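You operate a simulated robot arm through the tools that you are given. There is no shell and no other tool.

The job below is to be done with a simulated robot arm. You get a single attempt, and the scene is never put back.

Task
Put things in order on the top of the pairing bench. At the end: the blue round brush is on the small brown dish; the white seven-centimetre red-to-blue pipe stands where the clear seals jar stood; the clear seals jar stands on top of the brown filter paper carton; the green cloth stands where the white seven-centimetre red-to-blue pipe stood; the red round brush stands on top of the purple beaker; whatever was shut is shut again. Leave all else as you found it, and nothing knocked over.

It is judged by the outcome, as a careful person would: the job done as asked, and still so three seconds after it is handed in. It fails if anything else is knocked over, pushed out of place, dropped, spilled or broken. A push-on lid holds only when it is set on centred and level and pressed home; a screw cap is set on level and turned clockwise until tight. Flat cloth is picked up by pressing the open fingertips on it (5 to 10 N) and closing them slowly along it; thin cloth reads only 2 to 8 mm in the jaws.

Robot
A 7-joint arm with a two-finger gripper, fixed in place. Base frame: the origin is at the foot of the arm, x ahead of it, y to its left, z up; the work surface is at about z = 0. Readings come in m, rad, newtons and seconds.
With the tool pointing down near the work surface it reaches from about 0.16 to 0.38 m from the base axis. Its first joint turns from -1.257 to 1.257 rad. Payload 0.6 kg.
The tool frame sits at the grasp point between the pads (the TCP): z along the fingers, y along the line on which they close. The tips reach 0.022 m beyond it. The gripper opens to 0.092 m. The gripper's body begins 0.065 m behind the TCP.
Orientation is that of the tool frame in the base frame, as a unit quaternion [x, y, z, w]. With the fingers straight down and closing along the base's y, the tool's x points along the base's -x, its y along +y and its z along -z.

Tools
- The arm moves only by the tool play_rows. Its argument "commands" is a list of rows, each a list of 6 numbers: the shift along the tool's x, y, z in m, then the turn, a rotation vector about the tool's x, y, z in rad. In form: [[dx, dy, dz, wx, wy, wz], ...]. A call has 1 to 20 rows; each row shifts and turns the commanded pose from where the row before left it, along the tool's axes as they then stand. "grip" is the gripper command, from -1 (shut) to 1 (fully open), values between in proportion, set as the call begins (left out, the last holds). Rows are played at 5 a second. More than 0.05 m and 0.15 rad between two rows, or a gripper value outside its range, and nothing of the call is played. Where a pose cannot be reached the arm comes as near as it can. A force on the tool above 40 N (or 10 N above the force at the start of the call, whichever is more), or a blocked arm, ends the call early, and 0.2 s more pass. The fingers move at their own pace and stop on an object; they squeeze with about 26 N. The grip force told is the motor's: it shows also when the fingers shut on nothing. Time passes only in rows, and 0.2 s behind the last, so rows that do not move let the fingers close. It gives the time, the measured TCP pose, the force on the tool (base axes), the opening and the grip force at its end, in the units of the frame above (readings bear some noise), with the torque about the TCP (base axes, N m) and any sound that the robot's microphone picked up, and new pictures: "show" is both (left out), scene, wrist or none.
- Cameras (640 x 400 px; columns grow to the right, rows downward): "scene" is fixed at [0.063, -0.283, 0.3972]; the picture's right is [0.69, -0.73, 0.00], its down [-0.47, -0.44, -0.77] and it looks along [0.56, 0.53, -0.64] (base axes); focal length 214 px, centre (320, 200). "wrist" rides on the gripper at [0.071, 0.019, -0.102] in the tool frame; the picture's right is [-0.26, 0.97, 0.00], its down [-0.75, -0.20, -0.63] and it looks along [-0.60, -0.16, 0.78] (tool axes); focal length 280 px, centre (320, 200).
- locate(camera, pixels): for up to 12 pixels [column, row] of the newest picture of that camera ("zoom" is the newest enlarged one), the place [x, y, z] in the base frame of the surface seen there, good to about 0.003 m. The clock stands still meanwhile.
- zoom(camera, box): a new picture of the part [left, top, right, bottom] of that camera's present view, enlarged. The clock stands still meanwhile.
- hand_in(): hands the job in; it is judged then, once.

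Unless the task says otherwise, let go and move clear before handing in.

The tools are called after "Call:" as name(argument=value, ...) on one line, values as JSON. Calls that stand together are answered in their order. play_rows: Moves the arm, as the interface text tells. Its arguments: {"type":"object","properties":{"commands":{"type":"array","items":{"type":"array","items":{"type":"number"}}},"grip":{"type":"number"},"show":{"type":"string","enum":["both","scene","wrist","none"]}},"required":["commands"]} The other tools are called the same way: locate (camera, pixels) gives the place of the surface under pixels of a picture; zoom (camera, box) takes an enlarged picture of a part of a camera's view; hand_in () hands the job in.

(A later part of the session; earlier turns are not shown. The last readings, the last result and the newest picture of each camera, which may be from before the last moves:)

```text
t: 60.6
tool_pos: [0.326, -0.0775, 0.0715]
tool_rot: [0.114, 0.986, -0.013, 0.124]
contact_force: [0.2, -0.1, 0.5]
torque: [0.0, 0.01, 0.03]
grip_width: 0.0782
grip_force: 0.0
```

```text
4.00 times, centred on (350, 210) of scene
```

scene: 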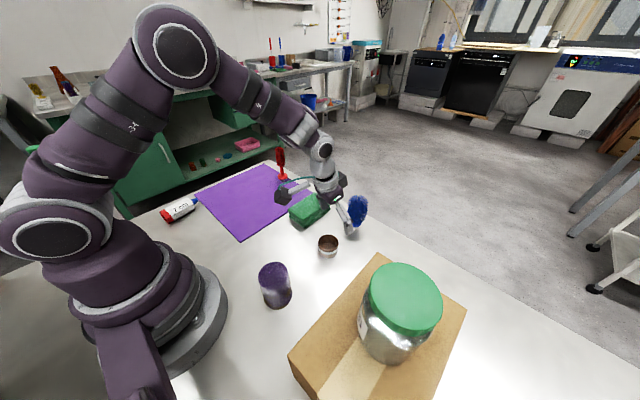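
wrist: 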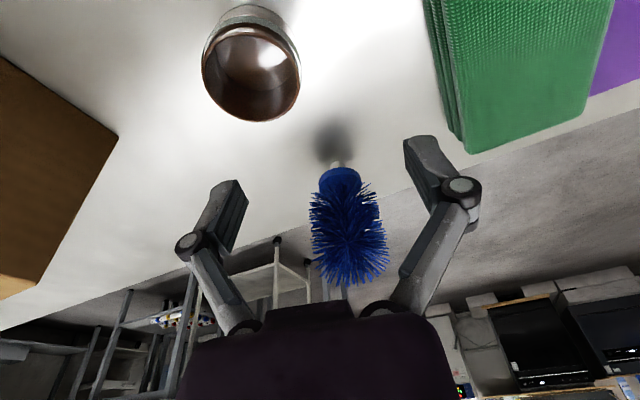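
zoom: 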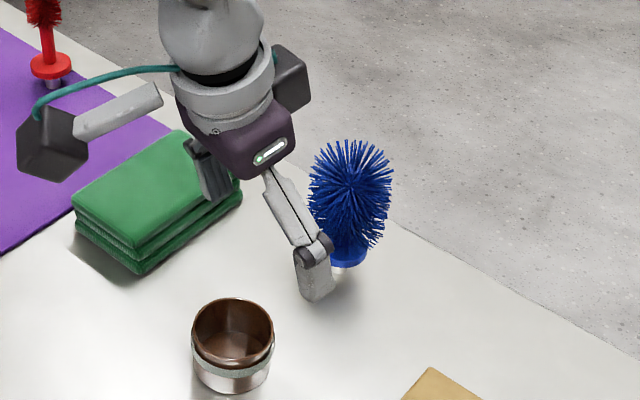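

The brush axis reads ≈(0.386,−0.090), about 1–2 mm off centre. I move outward 6 cm so the jaws straddle the bristles at z≈0.066.

Call:
play_rows(commands=[[-0.0116, 0.0003, 0.0041, 0, 0, 0], [-0.0116, 0.0003, 0.0041, 0, 0, 0], [-0.0116, 0.0003, 0.0041, 0, 0, 0], [-0.0116, 0.0003, 0.0041, 0, 0, 0], [-0.0116, 0.0003, 0.0041, 0, 0, 0], [0, 0, 0, 0, 0, 0]], grip=0.7, show="both")

Call:
zoom(camera="scene", box=[300, 160, 400, 260])

```text
t: 62.0
tool_pos: [0.3872, -0.0881, 0.0676]
tool_rot: [0.114, 0.986, -0.014, 0.124]
contact_force: [-0.4, 0.0, 0.1]
torque: [-0.02, 0.03, -0.06]
grip_width: 0.0782
grip_force: 0.1
```

scene: 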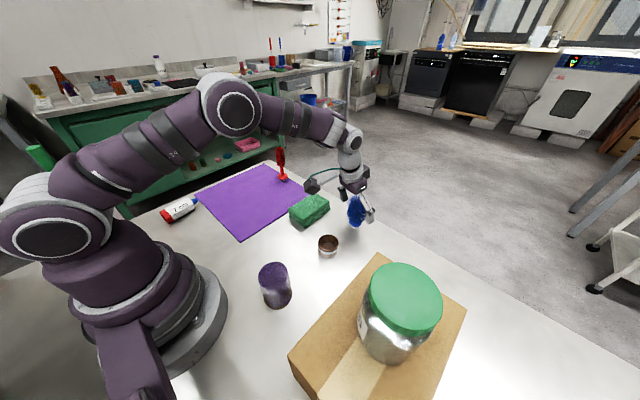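
wrist: 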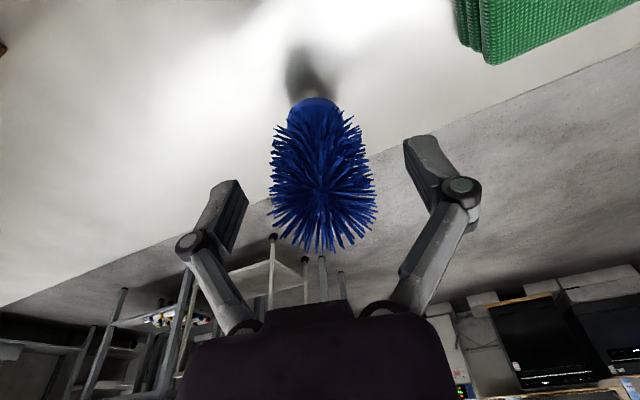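

```text
4.00 times, centred on (350, 210) of scene
```

zoom: 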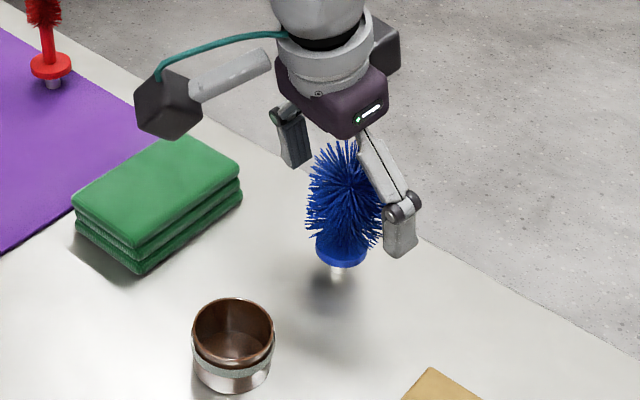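

The brush sits centred between the pads (TCP projects at about (320,184), brush centre ≈(322,180)). I close on the bristles.

Call:
play_rows(commands=[[0, 0, 0, 0, 0, 0], [0, 0, 0, 0, 0, 0], [0, 0, 0, 0, 0, 0], [0, 0, 0, 0, 0, 0]], grip=-1, show="both")

Call:
zoom(camera="scene", box=[300, 160, 400, 260])

```text
t: 63.0
tool_pos: [0.3859, -0.0884, 0.0673]
tool_rot: [0.114, 0.986, -0.014, 0.124]
contact_force: [-2.2, 0.0, 4.7]
torque: [0.05, 0.08, -0.02]
grip_width: 0.0278
grip_force: 25.9
```

scene: 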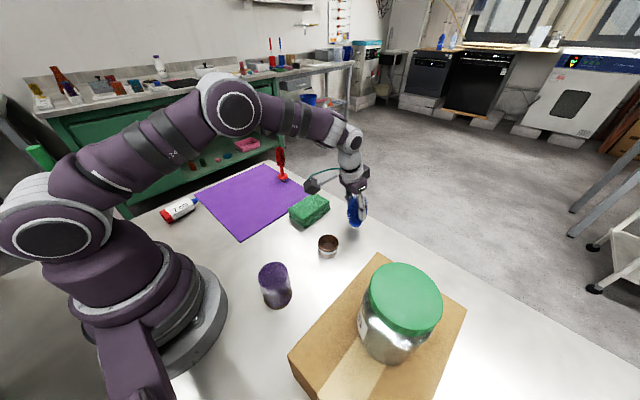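
wrist: 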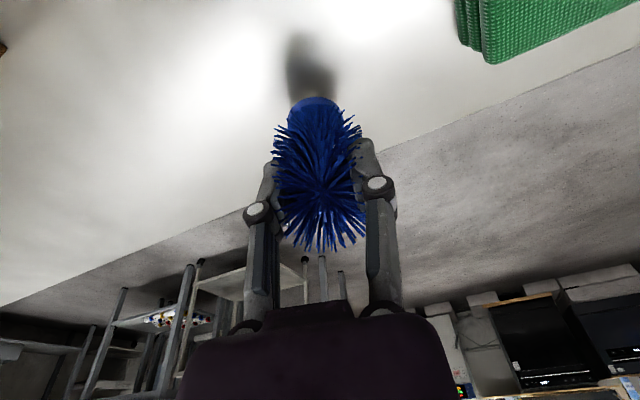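

```text
4.00 times, centred on (350, 210) of scene
```

zoom: 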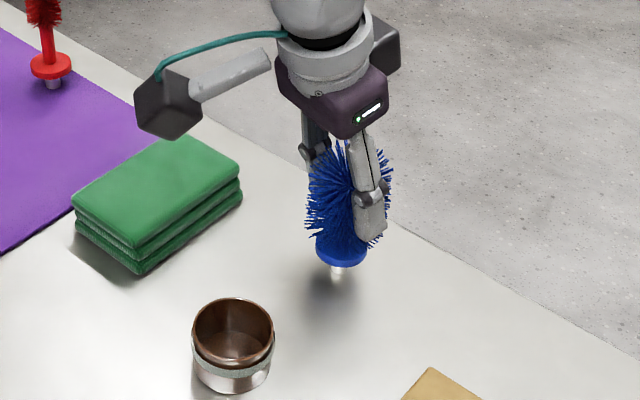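

It holds at width 0.0278 (a firm core). I lift straight up 6 cm and check it hangs upright.

Call:
play_rows(commands=[[-0.0012, 0, -0.0048, 0, 0, 0], [-0.0025, 0, -0.0097, 0, 0, 0], [-0.0037, 0, -0.0145, 0, 0, 0], [-0.0037, 0, -0.0145, 0, 0, 0], [-0.0037, 0, -0.0145, 0, 0, 0], [0, 0, 0, 0, 0, 0]], grip=-1, show="both")

Call:
zoom(camera="scene", box=[300, 140, 400, 250])

Call:
zoom(camera="wrist", box=[240, 40, 400, 200])

```text
t: 64.4
tool_pos: [0.3848, -0.09, 0.1265]
tool_rot: [0.114, 0.986, -0.013, 0.124]
contact_force: [0.0, -0.2, -0.6]
torque: [0.04, 0.0, -0.05]
grip_width: 0.0278
grip_force: 25.8
```

scene: 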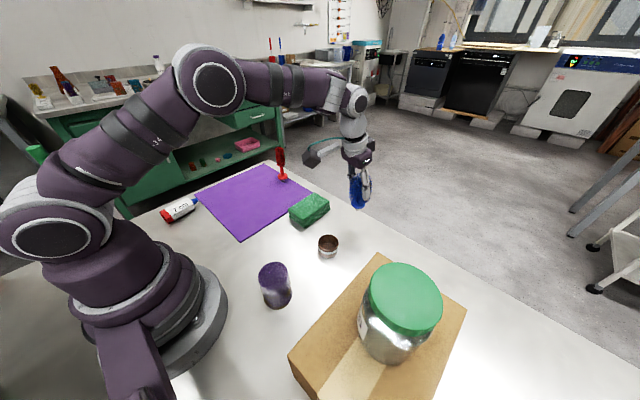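
wrist: 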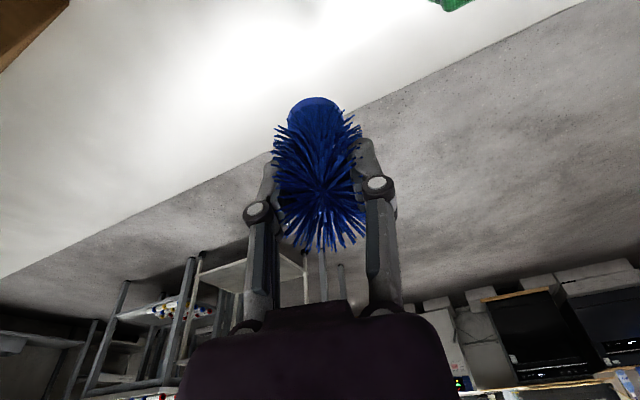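

```text
3.64 times, centred on (350, 195) of scene
```

zoom: 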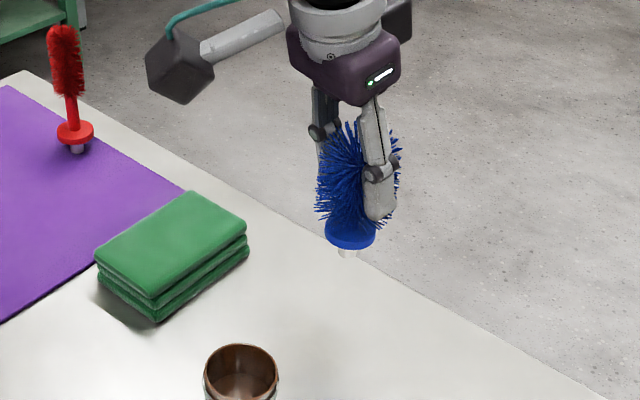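

```text
2.50 times, centred on (320, 120) of wrist
```

zoom: 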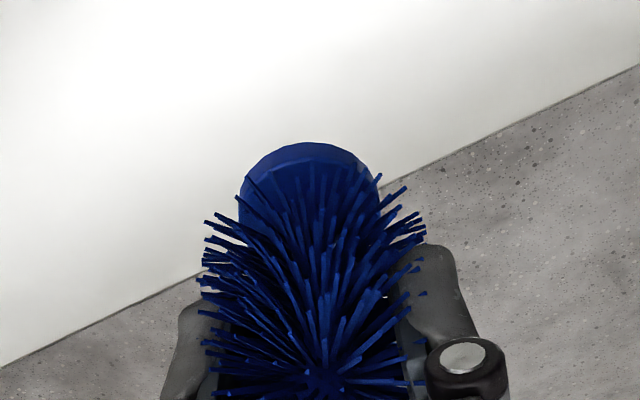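

The brush hangs upright in the jaws, shank bottom ≈0.059 high. I carry it over the dish (−0.096 m in x).

Call:
play_rows(commands=[[0.0151, -0.0034, -0.0039, 0, 0, 0], [0.0151, -0.0034, -0.0039, 0, 0, 0], [0.0151, -0.0034, -0.0039, 0, 0, 0], [0.0151, -0.0034, -0.0039, 0, 0, 0], [0.0151, -0.0035, -0.0039, 0, 0, 0], [0.0151, -0.0035, -0.0039, 0, 0, 0], [0, 0, 0, 0, 0, 0]], grip=-1, show="both")

Call:
zoom(camera="scene", box=[280, 170, 380, 270])

Call:
zoom(camera="wrist", box=[240, 0, 400, 160])

```text
t: 66.0
tool_pos: [0.2897, -0.0866, 0.1271]
tool_rot: [0.114, 0.986, -0.013, 0.124]
contact_force: [-0.1, 0.7, -0.9]
torque: [0.0, 0.02, 0.01]
grip_width: 0.0279
grip_force: 26.5
```

scene: 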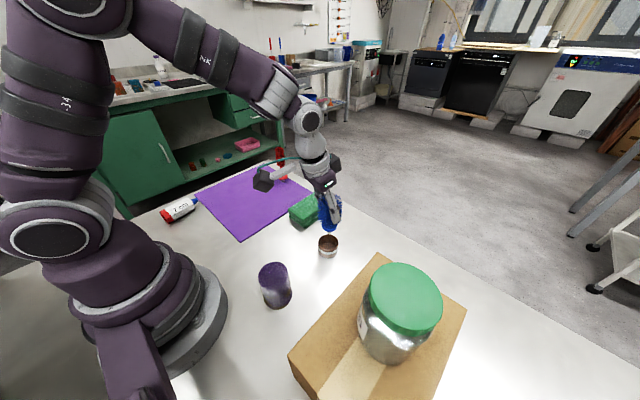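
wrist: 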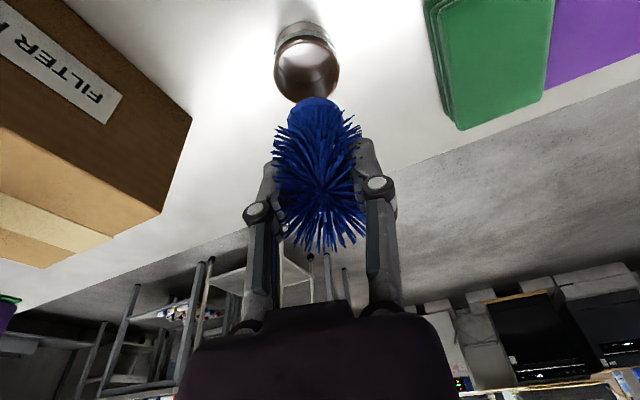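

```text
4.00 times, centred on (330, 220) of scene
```

zoom: 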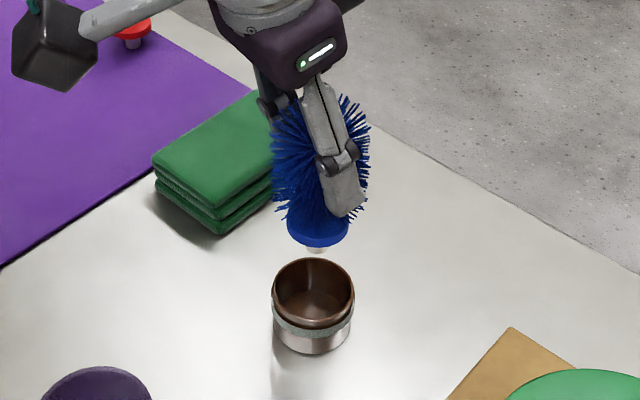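

```text
2.50 times, centred on (320, 80) of wrist
```

zoom: 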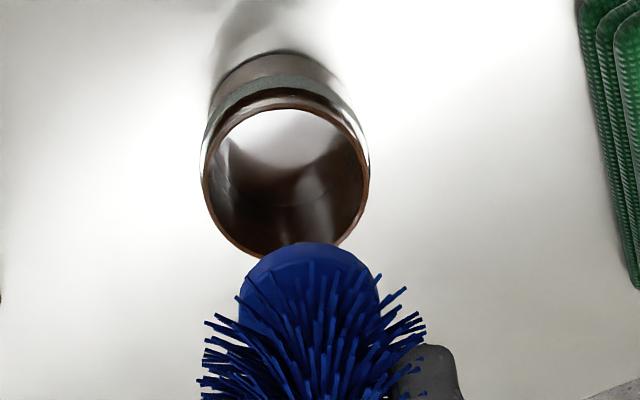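

From the scene, shank bottom is at ≈(0.295,−0.0906) and dish centre ≈(0.2915,−0.091). I check the dish position again with the wrist camera.

Call:
locate(camera="zoom", pixels=[[205, 175], [367, 175], [285, 98], [230, 235], [225, 125], [345, 125], [285, 200], [310, 255], [250, 280], [375, 285], [330, 245], [286, 180]])

Call:
locate(camera="scene", pixels=[[329.5, 231], [329.5, 227], [322, 225], [337, 225], [330, 215], [328, 235], [319, 240], [338, 240]])

```text
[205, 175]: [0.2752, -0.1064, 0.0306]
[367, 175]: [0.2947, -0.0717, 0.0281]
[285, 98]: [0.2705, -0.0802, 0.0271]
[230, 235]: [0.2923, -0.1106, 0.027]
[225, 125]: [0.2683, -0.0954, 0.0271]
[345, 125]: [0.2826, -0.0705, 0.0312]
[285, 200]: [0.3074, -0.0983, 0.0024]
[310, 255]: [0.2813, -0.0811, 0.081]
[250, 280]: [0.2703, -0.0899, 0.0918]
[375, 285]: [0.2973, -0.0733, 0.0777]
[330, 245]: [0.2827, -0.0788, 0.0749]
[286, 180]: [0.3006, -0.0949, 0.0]
```

```text
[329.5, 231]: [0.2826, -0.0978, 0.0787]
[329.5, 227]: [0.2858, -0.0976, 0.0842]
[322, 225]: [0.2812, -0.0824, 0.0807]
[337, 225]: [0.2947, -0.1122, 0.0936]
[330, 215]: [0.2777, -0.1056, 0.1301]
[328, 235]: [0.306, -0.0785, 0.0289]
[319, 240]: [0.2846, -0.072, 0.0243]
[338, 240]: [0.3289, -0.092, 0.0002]
```

Both views agree the brush should shift about 3 mm inward and 2 mm to −y to be centred over the dish. I apply that and lower 3.2 cm, then look.

Call:
play_rows(commands=[[0.0029, -0.002, -0.0007, 0, 0, 0], [0.002, 0, 0.0078, 0, 0, 0], [0.002, 0, 0.0078, 0, 0, 0], [0.002, 0, 0.0078, 0, 0, 0], [0.002, 0, 0.0078, 0, 0, 0], [0, 0, 0, 0, 0, 0]], grip=-1, show="both")

Call:
zoom(camera="scene", box=[300, 210, 360, 265])

Call:
zoom(camera="wrist", box=[240, 0, 400, 160])

```text
t: 67.4
tool_pos: [0.2873, -0.0894, 0.0943]
tool_rot: [0.114, 0.986, -0.014, 0.124]
contact_force: [-0.7, -0.1, -0.5]
torque: [0.01, -0.02, -0.03]
grip_width: 0.0278
grip_force: 25.8
```

scene: 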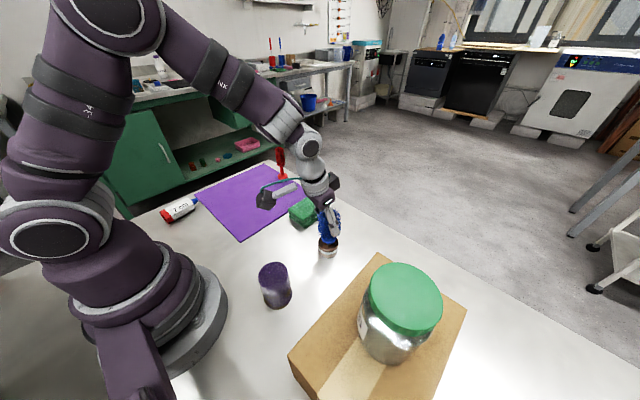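
wrist: 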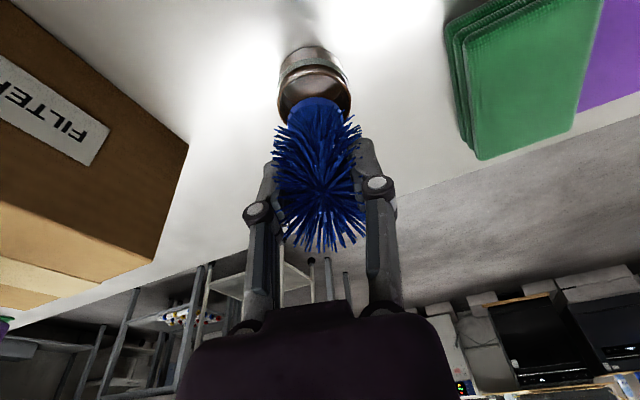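

```text
7.27 times, centred on (330, 238) of scene
```

zoom: 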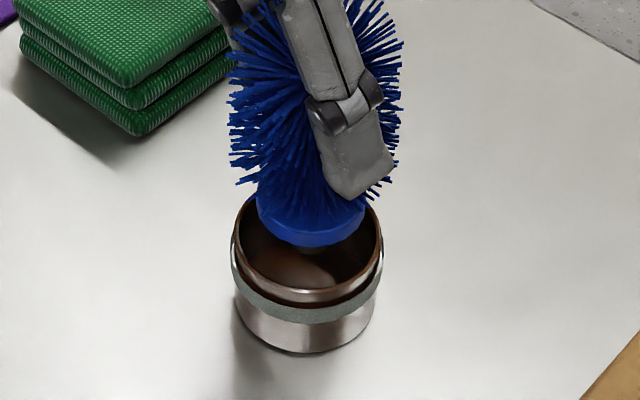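

```text
2.50 times, centred on (320, 80) of wrist
```

zoom: 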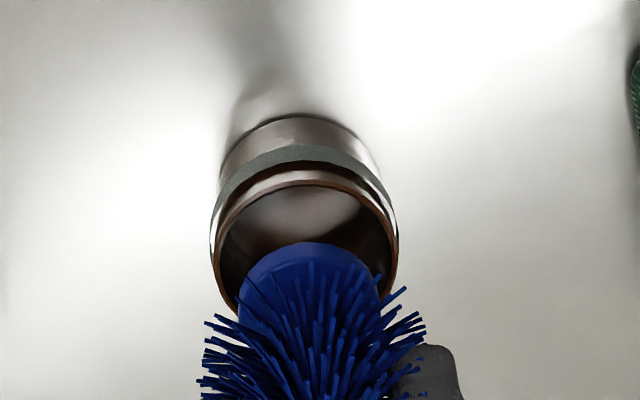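

The collar sits centred in the rim in both views (within ~2 mm). I lower further: 1.8 cm, then fine steps.

Call:
play_rows(commands=[[0.0012, 0, 0.0048, 0, 0, 0], [0.0012, 0, 0.0048, 0, 0, 0], [0.0012, 0, 0.0048, 0, 0, 0], [0.0007, 0, 0.0029, 0, 0, 0], [0, 0, 0, 0, 0, 0]], grip=-1, show="both")

Call:
zoom(camera="scene", box=[300, 210, 360, 265])

```text
t: 68.6
tool_pos: [0.288, -0.0881, 0.0769]
tool_rot: [0.113, 0.986, -0.014, 0.124]
contact_force: [0.4, 0.1, -0.6]
torque: [0.02, 0.04, 0.01]
grip_width: 0.0277
grip_force: 26.3
```

scene: 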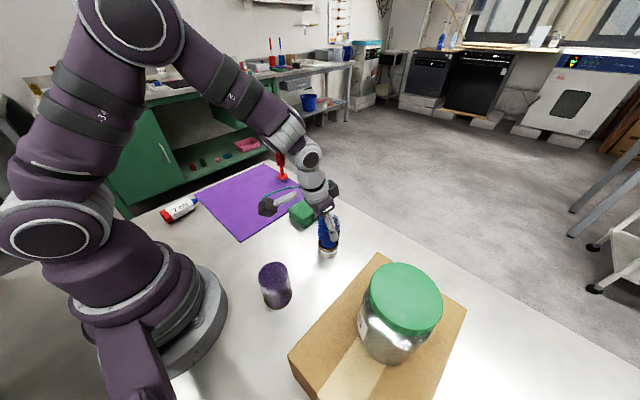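
wrist: 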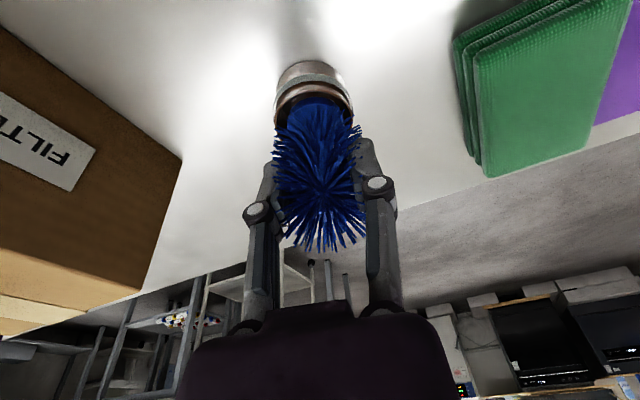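

```text
7.27 times, centred on (330, 238) of scene
```

zoom: 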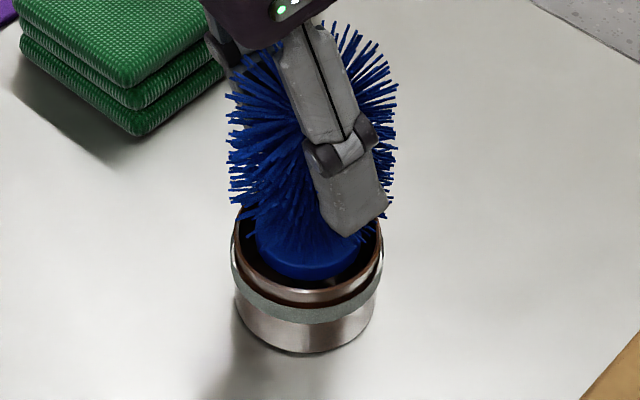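

The collar is entering the dish freely, force ≈0. I go on in small steps to the floor.

Call:
play_rows(commands=[[0.0005, 0, 0.0019, 0, 0, 0], [0.0005, 0, 0.0019, 0, 0, 0], [0.0002, 0, 0.001, 0, 0, 0], [0, 0, 0, 0, 0, 0]], grip=-1, show="none")

```text
t: 69.6
tool_pos: [0.2859, -0.0894, 0.0716]
tool_rot: [0.114, 0.986, -0.013, 0.124]
contact_force: [0.8, -0.2, -0.8]
torque: [0.03, 0.0, -0.01]
grip_width: 0.0277
grip_force: 26.2
```

Call:
play_rows(commands=[[0.0002, 0, 0.001, 0, 0, 0], [0.0002, 0, 0.001, 0, 0, 0], [0, 0, 0, 0, 0, 0]], grip=-1, show="none")

```text
t: 70.4
tool_pos: [0.2889, -0.0886, 0.0698]
tool_rot: [0.114, 0.985, -0.014, 0.126]
contact_force: [-0.8, 0.0, 19.6]
torque: [-0.02, 0.01, 0.0]
grip_width: 0.0278
grip_force: 25.6
```

Contact with the dish floor at z≈0.070 (19.6 N). I ease off slightly and open the jaws.

Call:
play_rows(commands=[[-0.0001, 0, -0.0005, 0, 0, 0], [0, 0, 0, 0, 0, 0], [0, 0, 0, 0, 0, 0], [0, 0, 0, 0, 0, 0]], grip=0.6, show="both")

Call:
zoom(camera="scene", box=[300, 200, 360, 265])

```text
t: 71.4
tool_pos: [0.2869, -0.0887, 0.0694]
tool_rot: [0.114, 0.986, -0.013, 0.123]
contact_force: [-0.3, 0.5, -0.6]
torque: [0.04, 0.0, 0.04]
grip_width: 0.0736
grip_force: 0.1
```

scene: 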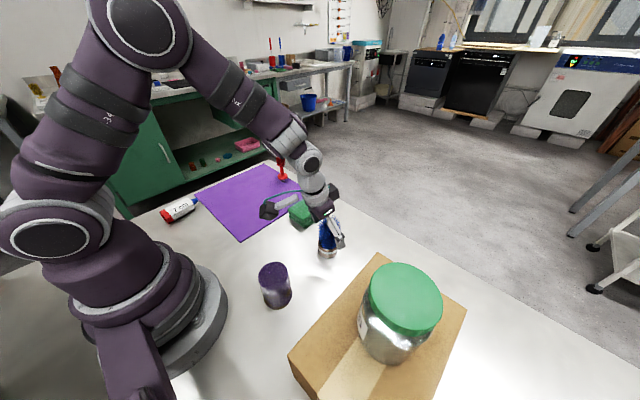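
wrist: 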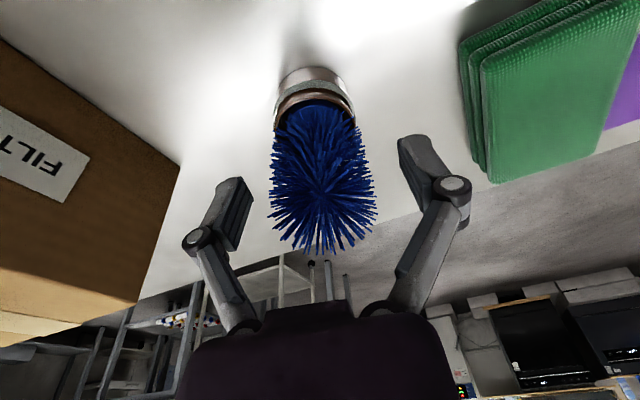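

```text
6.15 times, centred on (330, 232) of scene
```

zoom: 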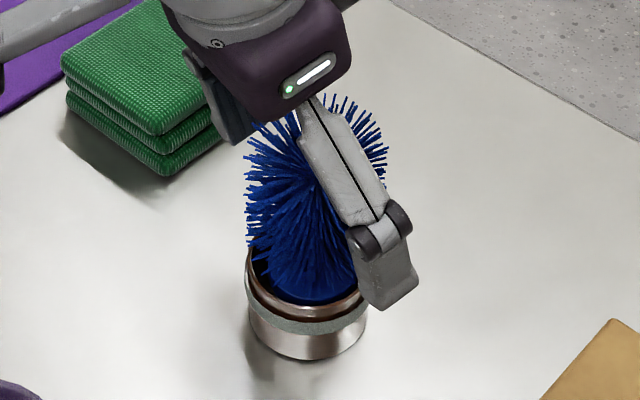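

The blue brush stands upright in the dish, free of the jaws. I retreat along the tool axis.

Call:
play_rows(commands=[[0, 0, -0.01, 0, 0, 0], [0, 0, -0.02, 0, 0, 0], [0, 0, -0.025, 0, 0, 0], [0, 0, -0.025, 0, 0, 0], [0, 0, -0.025, 0, 0, 0], [0, 0, 0, 0, 0, 0]], grip=0.6, show="both")

Call:
zoom(camera="scene", box=[290, 190, 370, 270])

```text
t: 72.8
tool_pos: [0.2626, -0.0856, 0.1725]
tool_rot: [0.113, 0.986, -0.013, 0.125]
contact_force: [-0.1, -0.3, -0.9]
torque: [0.01, -0.03, 0.0]
grip_width: 0.0734
grip_force: 0.1
```

scene: 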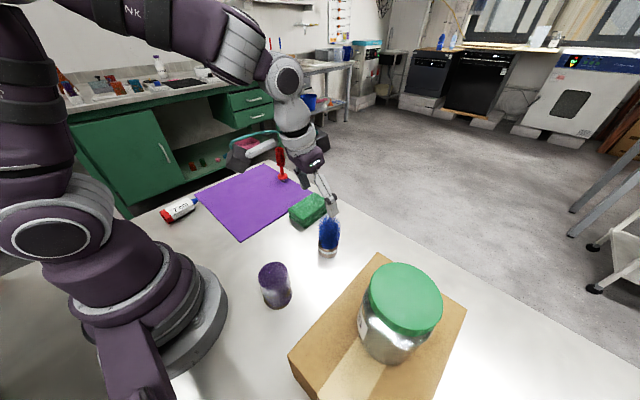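
wrist: 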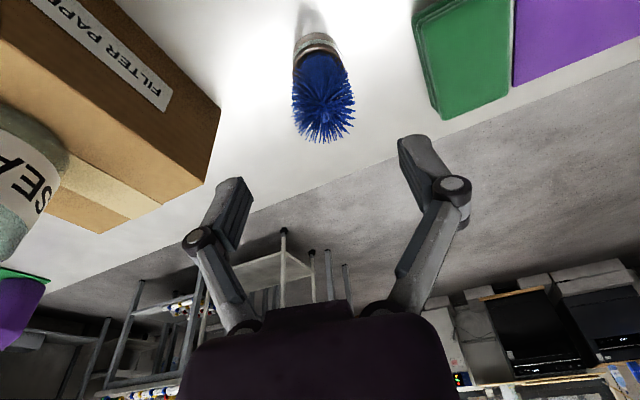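

```text
5.00 times, centred on (330, 230) of scene
```

zoom: 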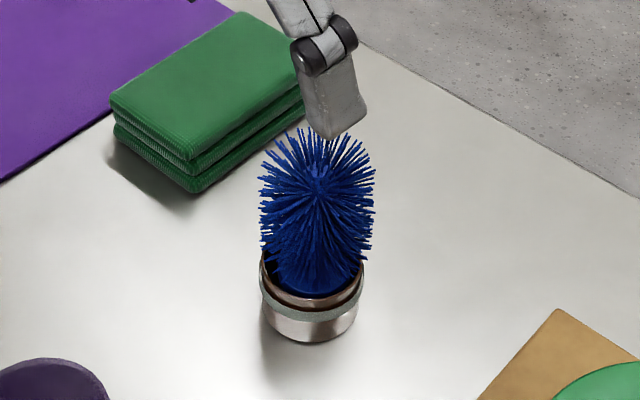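

The blue brush is done. For the red brush I untilt, travel at z≈0.19 to azimuth ≈25°, and yaw to face it.

Call:
play_rows(commands=[[0, 0, -0.01, 0, 0.125, 0], [0, 0, -0.01, 0, 0.124, 0], [0.002, 0.0289, 0, 0, 0, 0], [0.002, 0.0289, 0, 0, 0, 0], [0.002, 0.0289, 0, 0, 0, 0], [0.002, 0.0289, 0, 0, 0, 0], [0.002, 0.0289, 0, 0, 0, 0], [0.002, 0.0289, 0, 0, 0, 0], [0.002, 0.0289, 0, 0, 0, 0], [0.002, 0.0289, 0, 0, 0, 0], [0, 0, 0, 0, 0, -0.136], [0, 0, 0, 0, 0, -0.136], [0, 0, 0, 0, 0, -0.136], [0, 0, 0, 0, 0, -0.136], [0, 0, 0, 0, 0, -0.136], [0, 0, 0, 0, 0, 0]], grip=0.6, show="both")

```text
t: 76.2
tool_pos: [0.2967, 0.1462, 0.1917]
tool_rot: [-0.224, 0.975, 0.001, 0.0]
contact_force: [0.7, -0.3, 0.9]
torque: [-0.03, -0.01, 0.0]
grip_width: 0.0737
grip_force: 0.1
```

scene: 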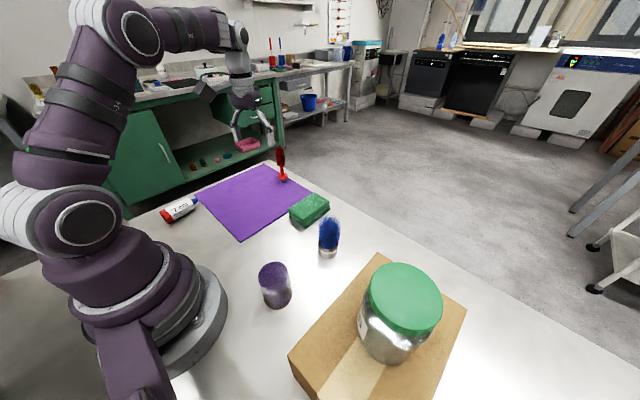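
wrist: 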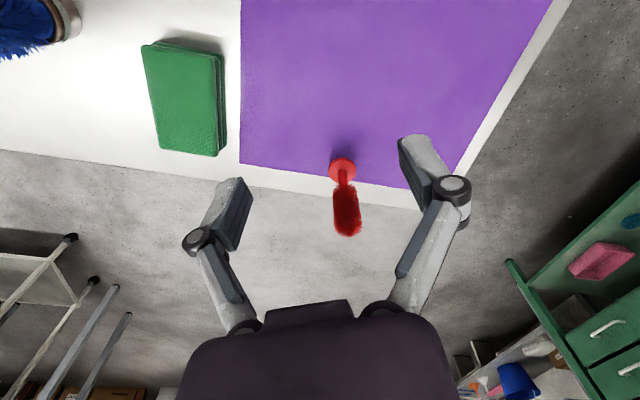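

I face the red brush, at about (343,165)–(347,230) in the wrist view. I locate its disc, handle and bristles.

Call:
zoom(camera="wrist", box=[290, 130, 400, 250])

Call:
locate(camera="wrist", pixels=[[342, 162], [331, 168], [354, 170], [342, 160], [345, 178], [347, 195], [347, 210], [335, 205], [358, 205], [347, 228], [342, 156], [335, 220]])

Call:
zoom(camera="scene", box=[260, 140, 310, 190])

```text
3.33 times, centred on (345, 190) of wrist
```

zoom: 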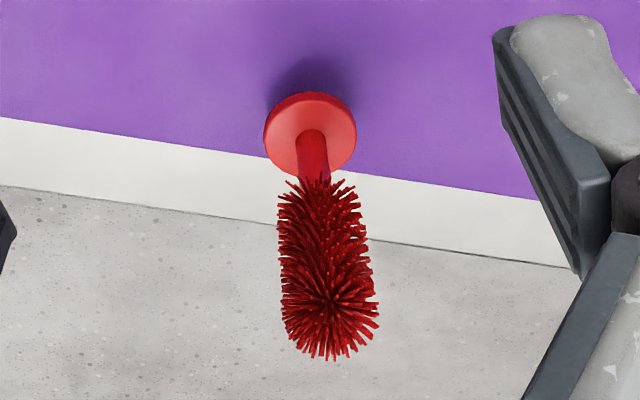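

```text
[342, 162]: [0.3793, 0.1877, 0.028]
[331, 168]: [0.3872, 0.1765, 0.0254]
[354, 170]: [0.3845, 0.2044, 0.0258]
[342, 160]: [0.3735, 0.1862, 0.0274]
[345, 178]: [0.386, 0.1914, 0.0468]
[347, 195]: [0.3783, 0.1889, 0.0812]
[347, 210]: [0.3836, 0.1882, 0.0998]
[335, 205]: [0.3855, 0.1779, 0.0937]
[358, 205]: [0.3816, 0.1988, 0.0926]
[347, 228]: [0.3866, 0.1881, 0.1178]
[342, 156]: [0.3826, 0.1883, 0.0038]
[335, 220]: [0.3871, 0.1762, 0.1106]
```

```text
8.00 times, centred on (285, 165) of scene
```

zoom: 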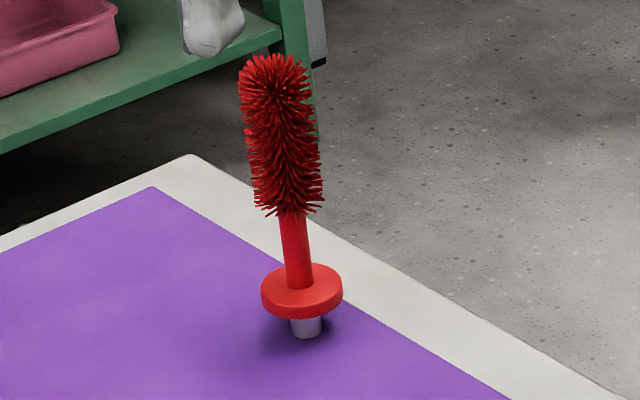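

The red brush axis reads ≈(0.388,0.189), top z≈0.119. I tilt 0.5 rad outward and descend short of it.

Call:
play_rows(commands=[[0, 0, 0, 0, -0.125, 0], [0, 0, 0, 0, -0.125, 0], [0, 0, 0, 0, -0.125, 0], [0, 0, 0, 0, -0.125, 0], [0.003, 0, 0.0221, 0, 0, 0], [0.003, 0, 0.0221, 0, 0, 0], [0.003, 0, 0.0221, 0, 0, 0], [0.003, 0, 0.0221, 0, 0, 0], [0.003, 0, 0.0221, 0, 0, 0], [0, 0, 0, 0, 0, 0]], grip=0.6, show="both")

Call:
zoom(camera="wrist", box=[220, 100, 440, 300])

```text
t: 78.4
tool_pos: [0.3314, 0.1652, 0.088]
tool_rot: [-0.215, 0.944, 0.055, 0.243]
contact_force: [-0.7, 1.0, 0.8]
torque: [0.04, -0.02, 0.02]
grip_width: 0.0738
grip_force: 0.1
```

scene: 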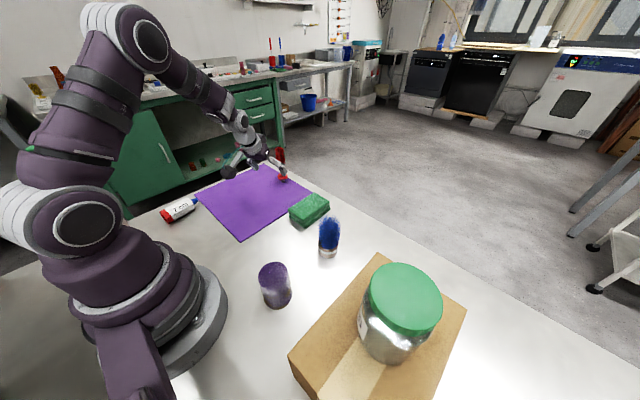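
wrist: 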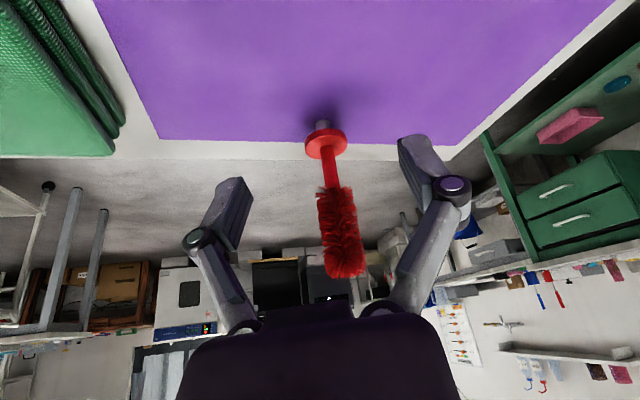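

```text
2.00 times, centred on (330, 200) of wrist
```

zoom: 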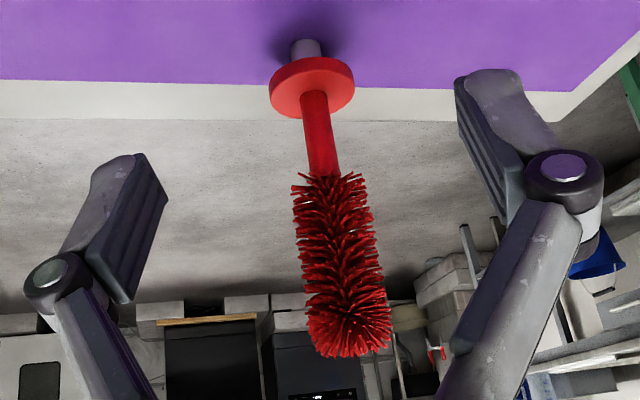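

The red brush stands ahead between the jaws. I locate it again for fine alignment.

Call:
locate(camera="wrist", pixels=[[322, 124], [306, 145], [346, 140], [330, 165], [333, 183], [322, 215], [358, 215], [340, 215], [340, 235], [325, 245], [362, 240], [343, 260]])

```text
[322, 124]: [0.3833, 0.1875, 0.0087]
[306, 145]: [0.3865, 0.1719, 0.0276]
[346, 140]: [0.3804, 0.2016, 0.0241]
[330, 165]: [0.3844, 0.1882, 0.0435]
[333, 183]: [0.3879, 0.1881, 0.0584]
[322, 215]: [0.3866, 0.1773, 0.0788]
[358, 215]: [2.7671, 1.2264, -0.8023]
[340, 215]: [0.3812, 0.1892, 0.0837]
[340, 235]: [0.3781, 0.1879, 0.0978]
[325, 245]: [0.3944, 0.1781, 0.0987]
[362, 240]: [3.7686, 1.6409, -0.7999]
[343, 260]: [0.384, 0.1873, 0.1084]
```

The axis is ≈(0.3885,0.190): 6.2 cm outward and 2 mm to −tangent. I move outward to straddle it.

Call:
play_rows(commands=[[-0.0109, -0.0004, 0.006, 0, 0, 0], [-0.0109, -0.0004, 0.006, 0, 0, 0], [-0.0109, -0.0004, 0.006, 0, 0, 0], [-0.0109, -0.0004, 0.006, 0, 0, 0], [-0.0109, -0.0004, 0.006, 0, 0, 0], [0, 0, 0, 0, 0, 0]], grip=0.6, show="both")

Call:
zoom(camera="scene", box=[240, 110, 340, 200])

```text
t: 79.8
tool_pos: [0.3887, 0.1901, 0.0885]
tool_rot: [-0.215, 0.944, 0.056, 0.242]
contact_force: [0.1, 0.7, -0.6]
torque: [-0.01, 0.03, -0.03]
grip_width: 0.0734
grip_force: 0.1
```

scene: 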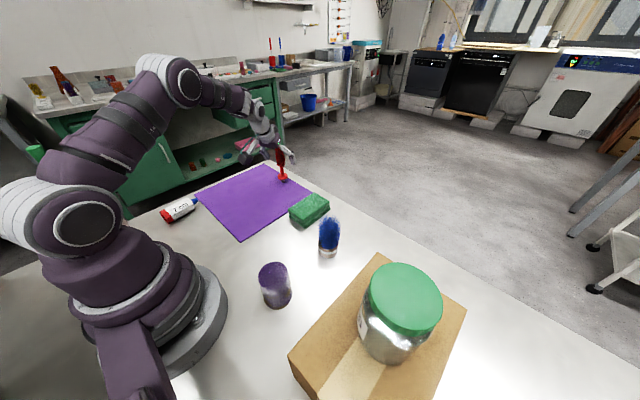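
wrist: 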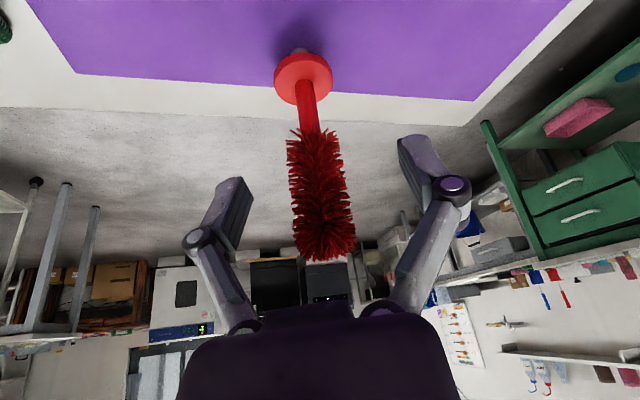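

```text
4.44 times, centred on (290, 155) of scene
```

zoom: 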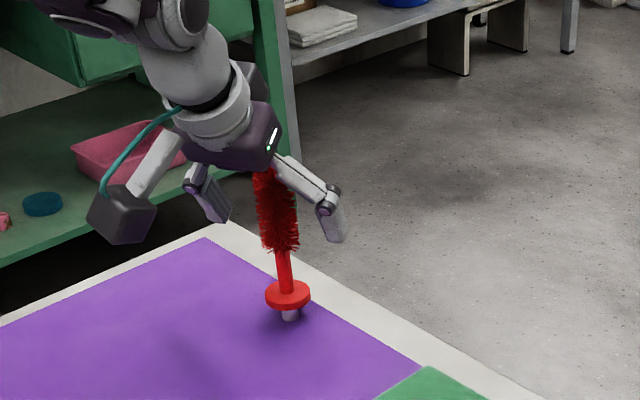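

The bristles are centred at the TCP (image ≈(320,190)). I close.

Call:
play_rows(commands=[[0, 0, 0, 0, 0, 0], [0, 0, 0, 0, 0, 0], [0, 0, 0, 0, 0, 0], [0, 0, 0, 0, 0, 0], [0, 0, 0, 0, 0, 0]], grip=-1, show="both")

Call:
zoom(camera="scene", box=[240, 110, 340, 200])

```text
t: 81.0
tool_pos: [0.3889, 0.1903, 0.0877]
tool_rot: [-0.216, 0.944, 0.057, 0.242]
contact_force: [0.3, -0.2, 0.1]
torque: [-0.02, -0.03, 0.02]
grip_width: 0.0135
grip_force: 26.0
```

scene: 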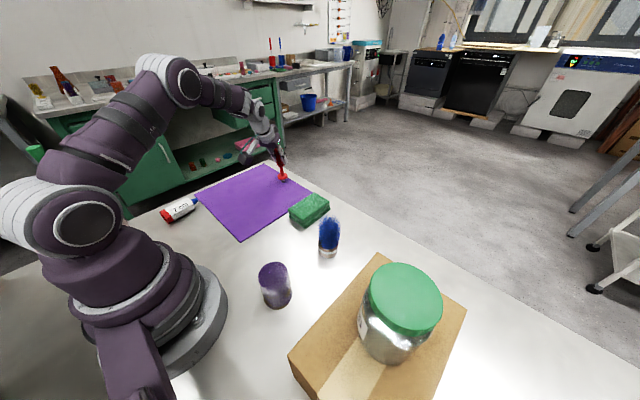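
wrist: 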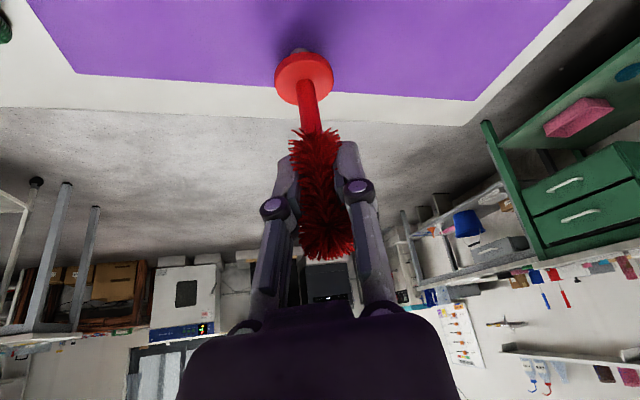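

```text
4.44 times, centred on (290, 155) of scene
```

zoom: 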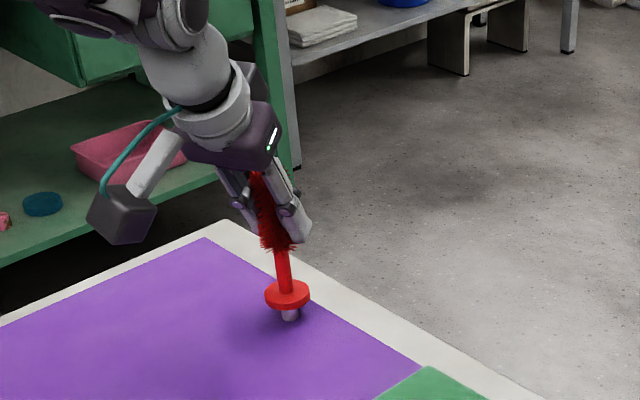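

Gripped at 0.0135 m. I lift straight up 6 cm and check that the brush comes along upright.

Call:
play_rows(commands=[[-0.0024, 0, -0.0044, 0, 0, 0], [-0.0048, 0, -0.0088, 0, 0, 0], [-0.0072, 0, -0.0132, 0, 0, 0], [-0.0072, 0, -0.0132, 0, 0, 0], [-0.0072, 0, -0.0132, 0, 0, 0], [0, 0, 0, 0, 0, 0]], grip=-1, show="both")

Call:
zoom(camera="scene", box=[240, 90, 340, 200])

```text
t: 82.4
tool_pos: [0.3883, 0.1892, 0.1482]
tool_rot: [-0.215, 0.945, 0.056, 0.242]
contact_force: [0.3, -0.7, -0.7]
torque: [-0.01, 0.01, 0.0]
grip_width: 0.0136
grip_force: 25.9
```

scene: 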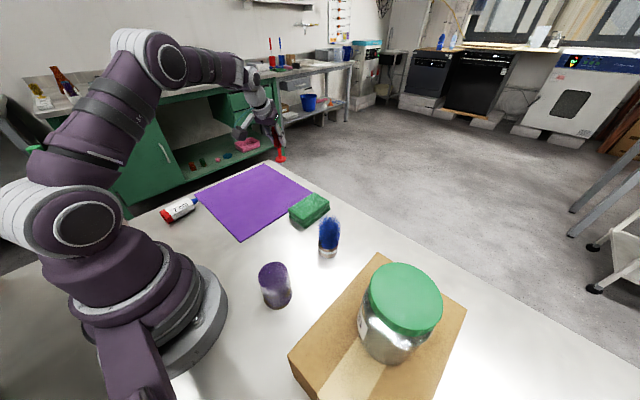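
wrist: 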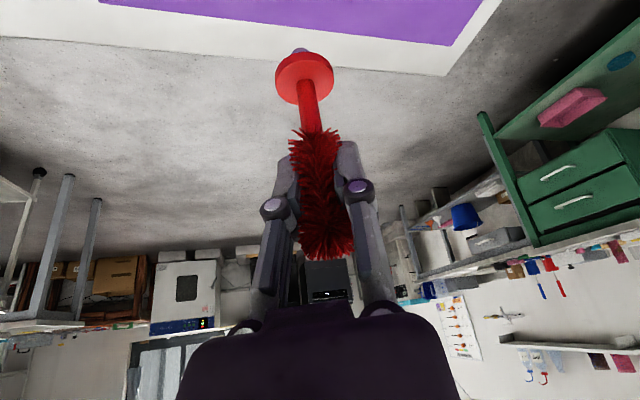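

```text
3.64 times, centred on (290, 145) of scene
```

zoom: 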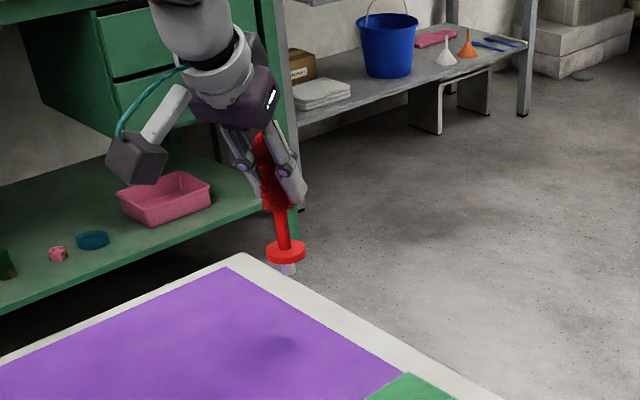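

It comes along upright. I carry it to a clear spot on the bare bench at about (0.26,−0.015) to regrasp from above later.

Call:
play_rows(commands=[[0.02, -0.0143, -0.0109, 0, 0, 0], [0.02, -0.0143, -0.0109, 0, 0, 0], [0.02, -0.0143, -0.0109, 0, 0, 0], [0.02, -0.0143, -0.0109, 0, 0, 0], [0.02, -0.0143, -0.0109, 0, 0, 0], [0.02, -0.0143, -0.0109, 0, 0, 0], [0.02, -0.0143, -0.0109, 0, 0, 0], [0.02, -0.0143, -0.0109, 0, 0, 0], [0.02, -0.0143, -0.0109, 0, 0, 0], [0, 0, 0, 0, 0, 0]], grip=-1, show="both")

Call:
zoom(camera="scene", box=[230, 110, 370, 280])

```text
t: 84.6
tool_pos: [0.2566, -0.0159, 0.1469]
tool_rot: [-0.216, 0.944, 0.056, 0.242]
contact_force: [-0.5, 0.4, -0.7]
torque: [-0.01, 0.01, 0.01]
grip_width: 0.0137
grip_force: 26.0
```

scene: 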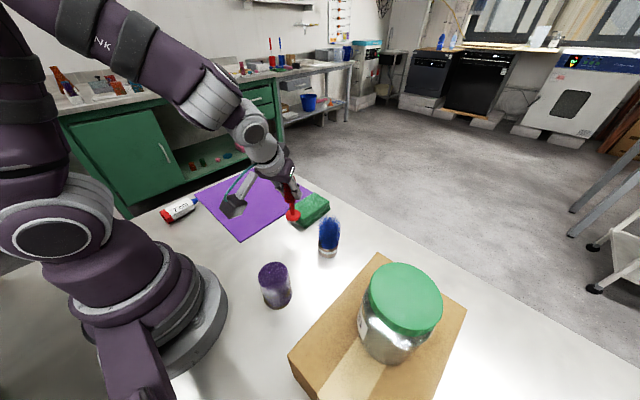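
wrist: 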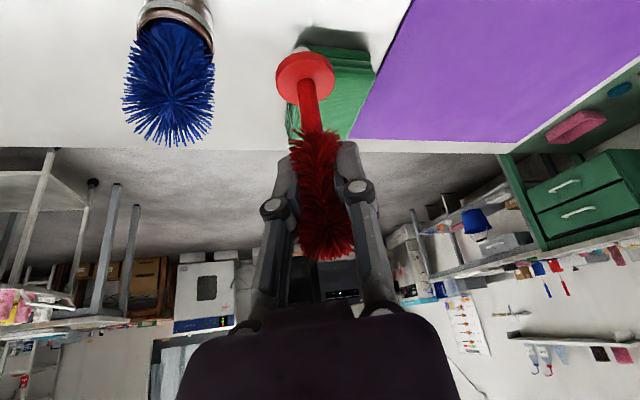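

```text
2.35 times, centred on (300, 195) of scene
```

zoom: 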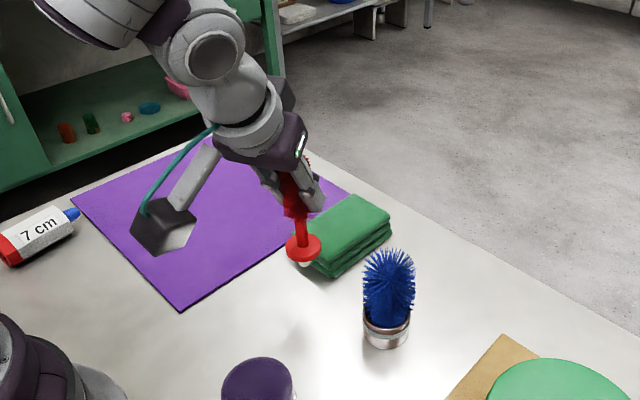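

The pose is reached and the brush's bottom is ≈0.063 above the bench. I lower it 5 cm here.

Call:
play_rows(commands=[[0.0042, 0, 0.0076, 0, 0, 0], [0.0042, 0, 0.0076, 0, 0, 0], [0.0042, 0, 0.0076, 0, 0, 0], [0.0042, 0, 0.0076, 0, 0, 0], [0.0042, 0, 0.0076, 0, 0, 0], [0.0042, 0, 0.0076, 0, 0, 0], [0, 0, 0, 0, 0, 0]], grip=-1, show="both")

Call:
zoom(camera="scene", box=[220, 150, 360, 290])

```text
t: 86.2
tool_pos: [0.2583, -0.0164, 0.0953]
tool_rot: [-0.215, 0.944, 0.056, 0.242]
contact_force: [1.0, -0.2, -0.6]
torque: [0.04, -0.04, 0.0]
grip_width: 0.0135
grip_force: 26.2
```

scene: 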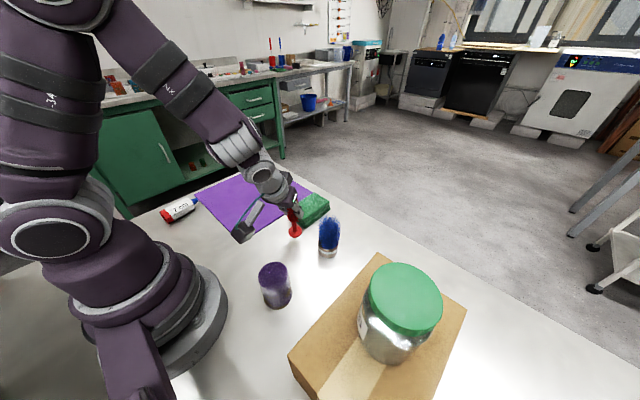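
wrist: 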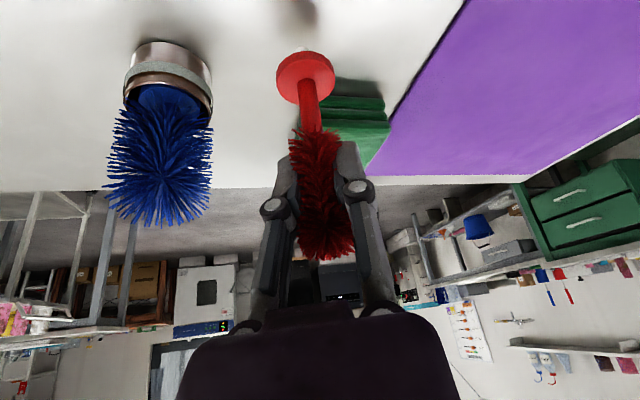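

```text
2.86 times, centred on (290, 220) of scene
```

zoom: 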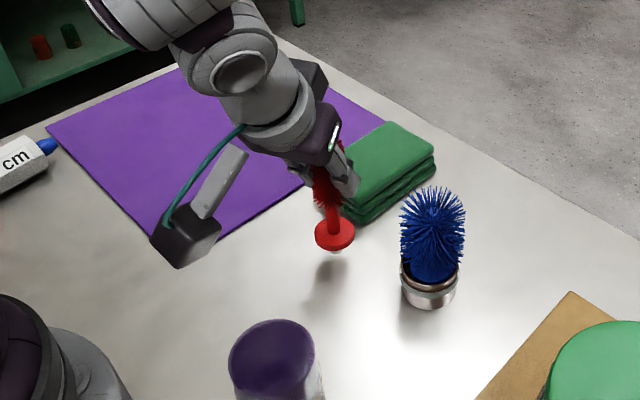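

About 1.2 cm remains. I lower in 2 mm steps, then 1 mm.

Call:
play_rows(commands=[[0.001, 0, 0.0018, 0, 0, 0], [0.001, 0, 0.0018, 0, 0, 0], [0.001, 0, 0.0018, 0, 0, 0], [0.001, 0, 0.0018, 0, 0, 0], [0, 0, 0, 0, 0, 0]], grip=-1, show="none")

Call:
play_rows(commands=[[0.0005, 0, 0.0009, 0, 0, 0], [0.0005, 0, 0.0009, 0, 0, 0], [0, 0, 0, 0, 0, 0]], grip=-1, show="none")

```text
t: 87.4
tool_pos: [0.2589, -0.0169, 0.0862]
tool_rot: [-0.216, 0.944, 0.056, 0.242]
contact_force: [0.0, -0.2, -1.1]
torque: [0.0, -0.02, -0.03]
grip_width: 0.0135
grip_force: 25.7
```

```text
t: 88.2
tool_pos: [0.2592, -0.0164, 0.0846]
tool_rot: [-0.216, 0.944, 0.056, 0.242]
contact_force: [0.5, 0.1, -1.3]
torque: [-0.02, 0.02, 0.03]
grip_width: 0.0133
grip_force: 26.2
```

Call:
play_rows(commands=[[0.0004, 0, 0.0007, 0, 0, 0], [0.0004, 0, 0.0007, 0, 0, 0], [0, 0, 0, 0, 0, 0]], grip=-1, show="none")

```text
t: 89.0
tool_pos: [0.2582, -0.0157, 0.0824]
tool_rot: [-0.216, 0.944, 0.054, 0.242]
contact_force: [-1.9, -1.4, 11.4]
torque: [-0.16, 0.16, -0.01]
grip_width: 0.0132
grip_force: 26.0
```

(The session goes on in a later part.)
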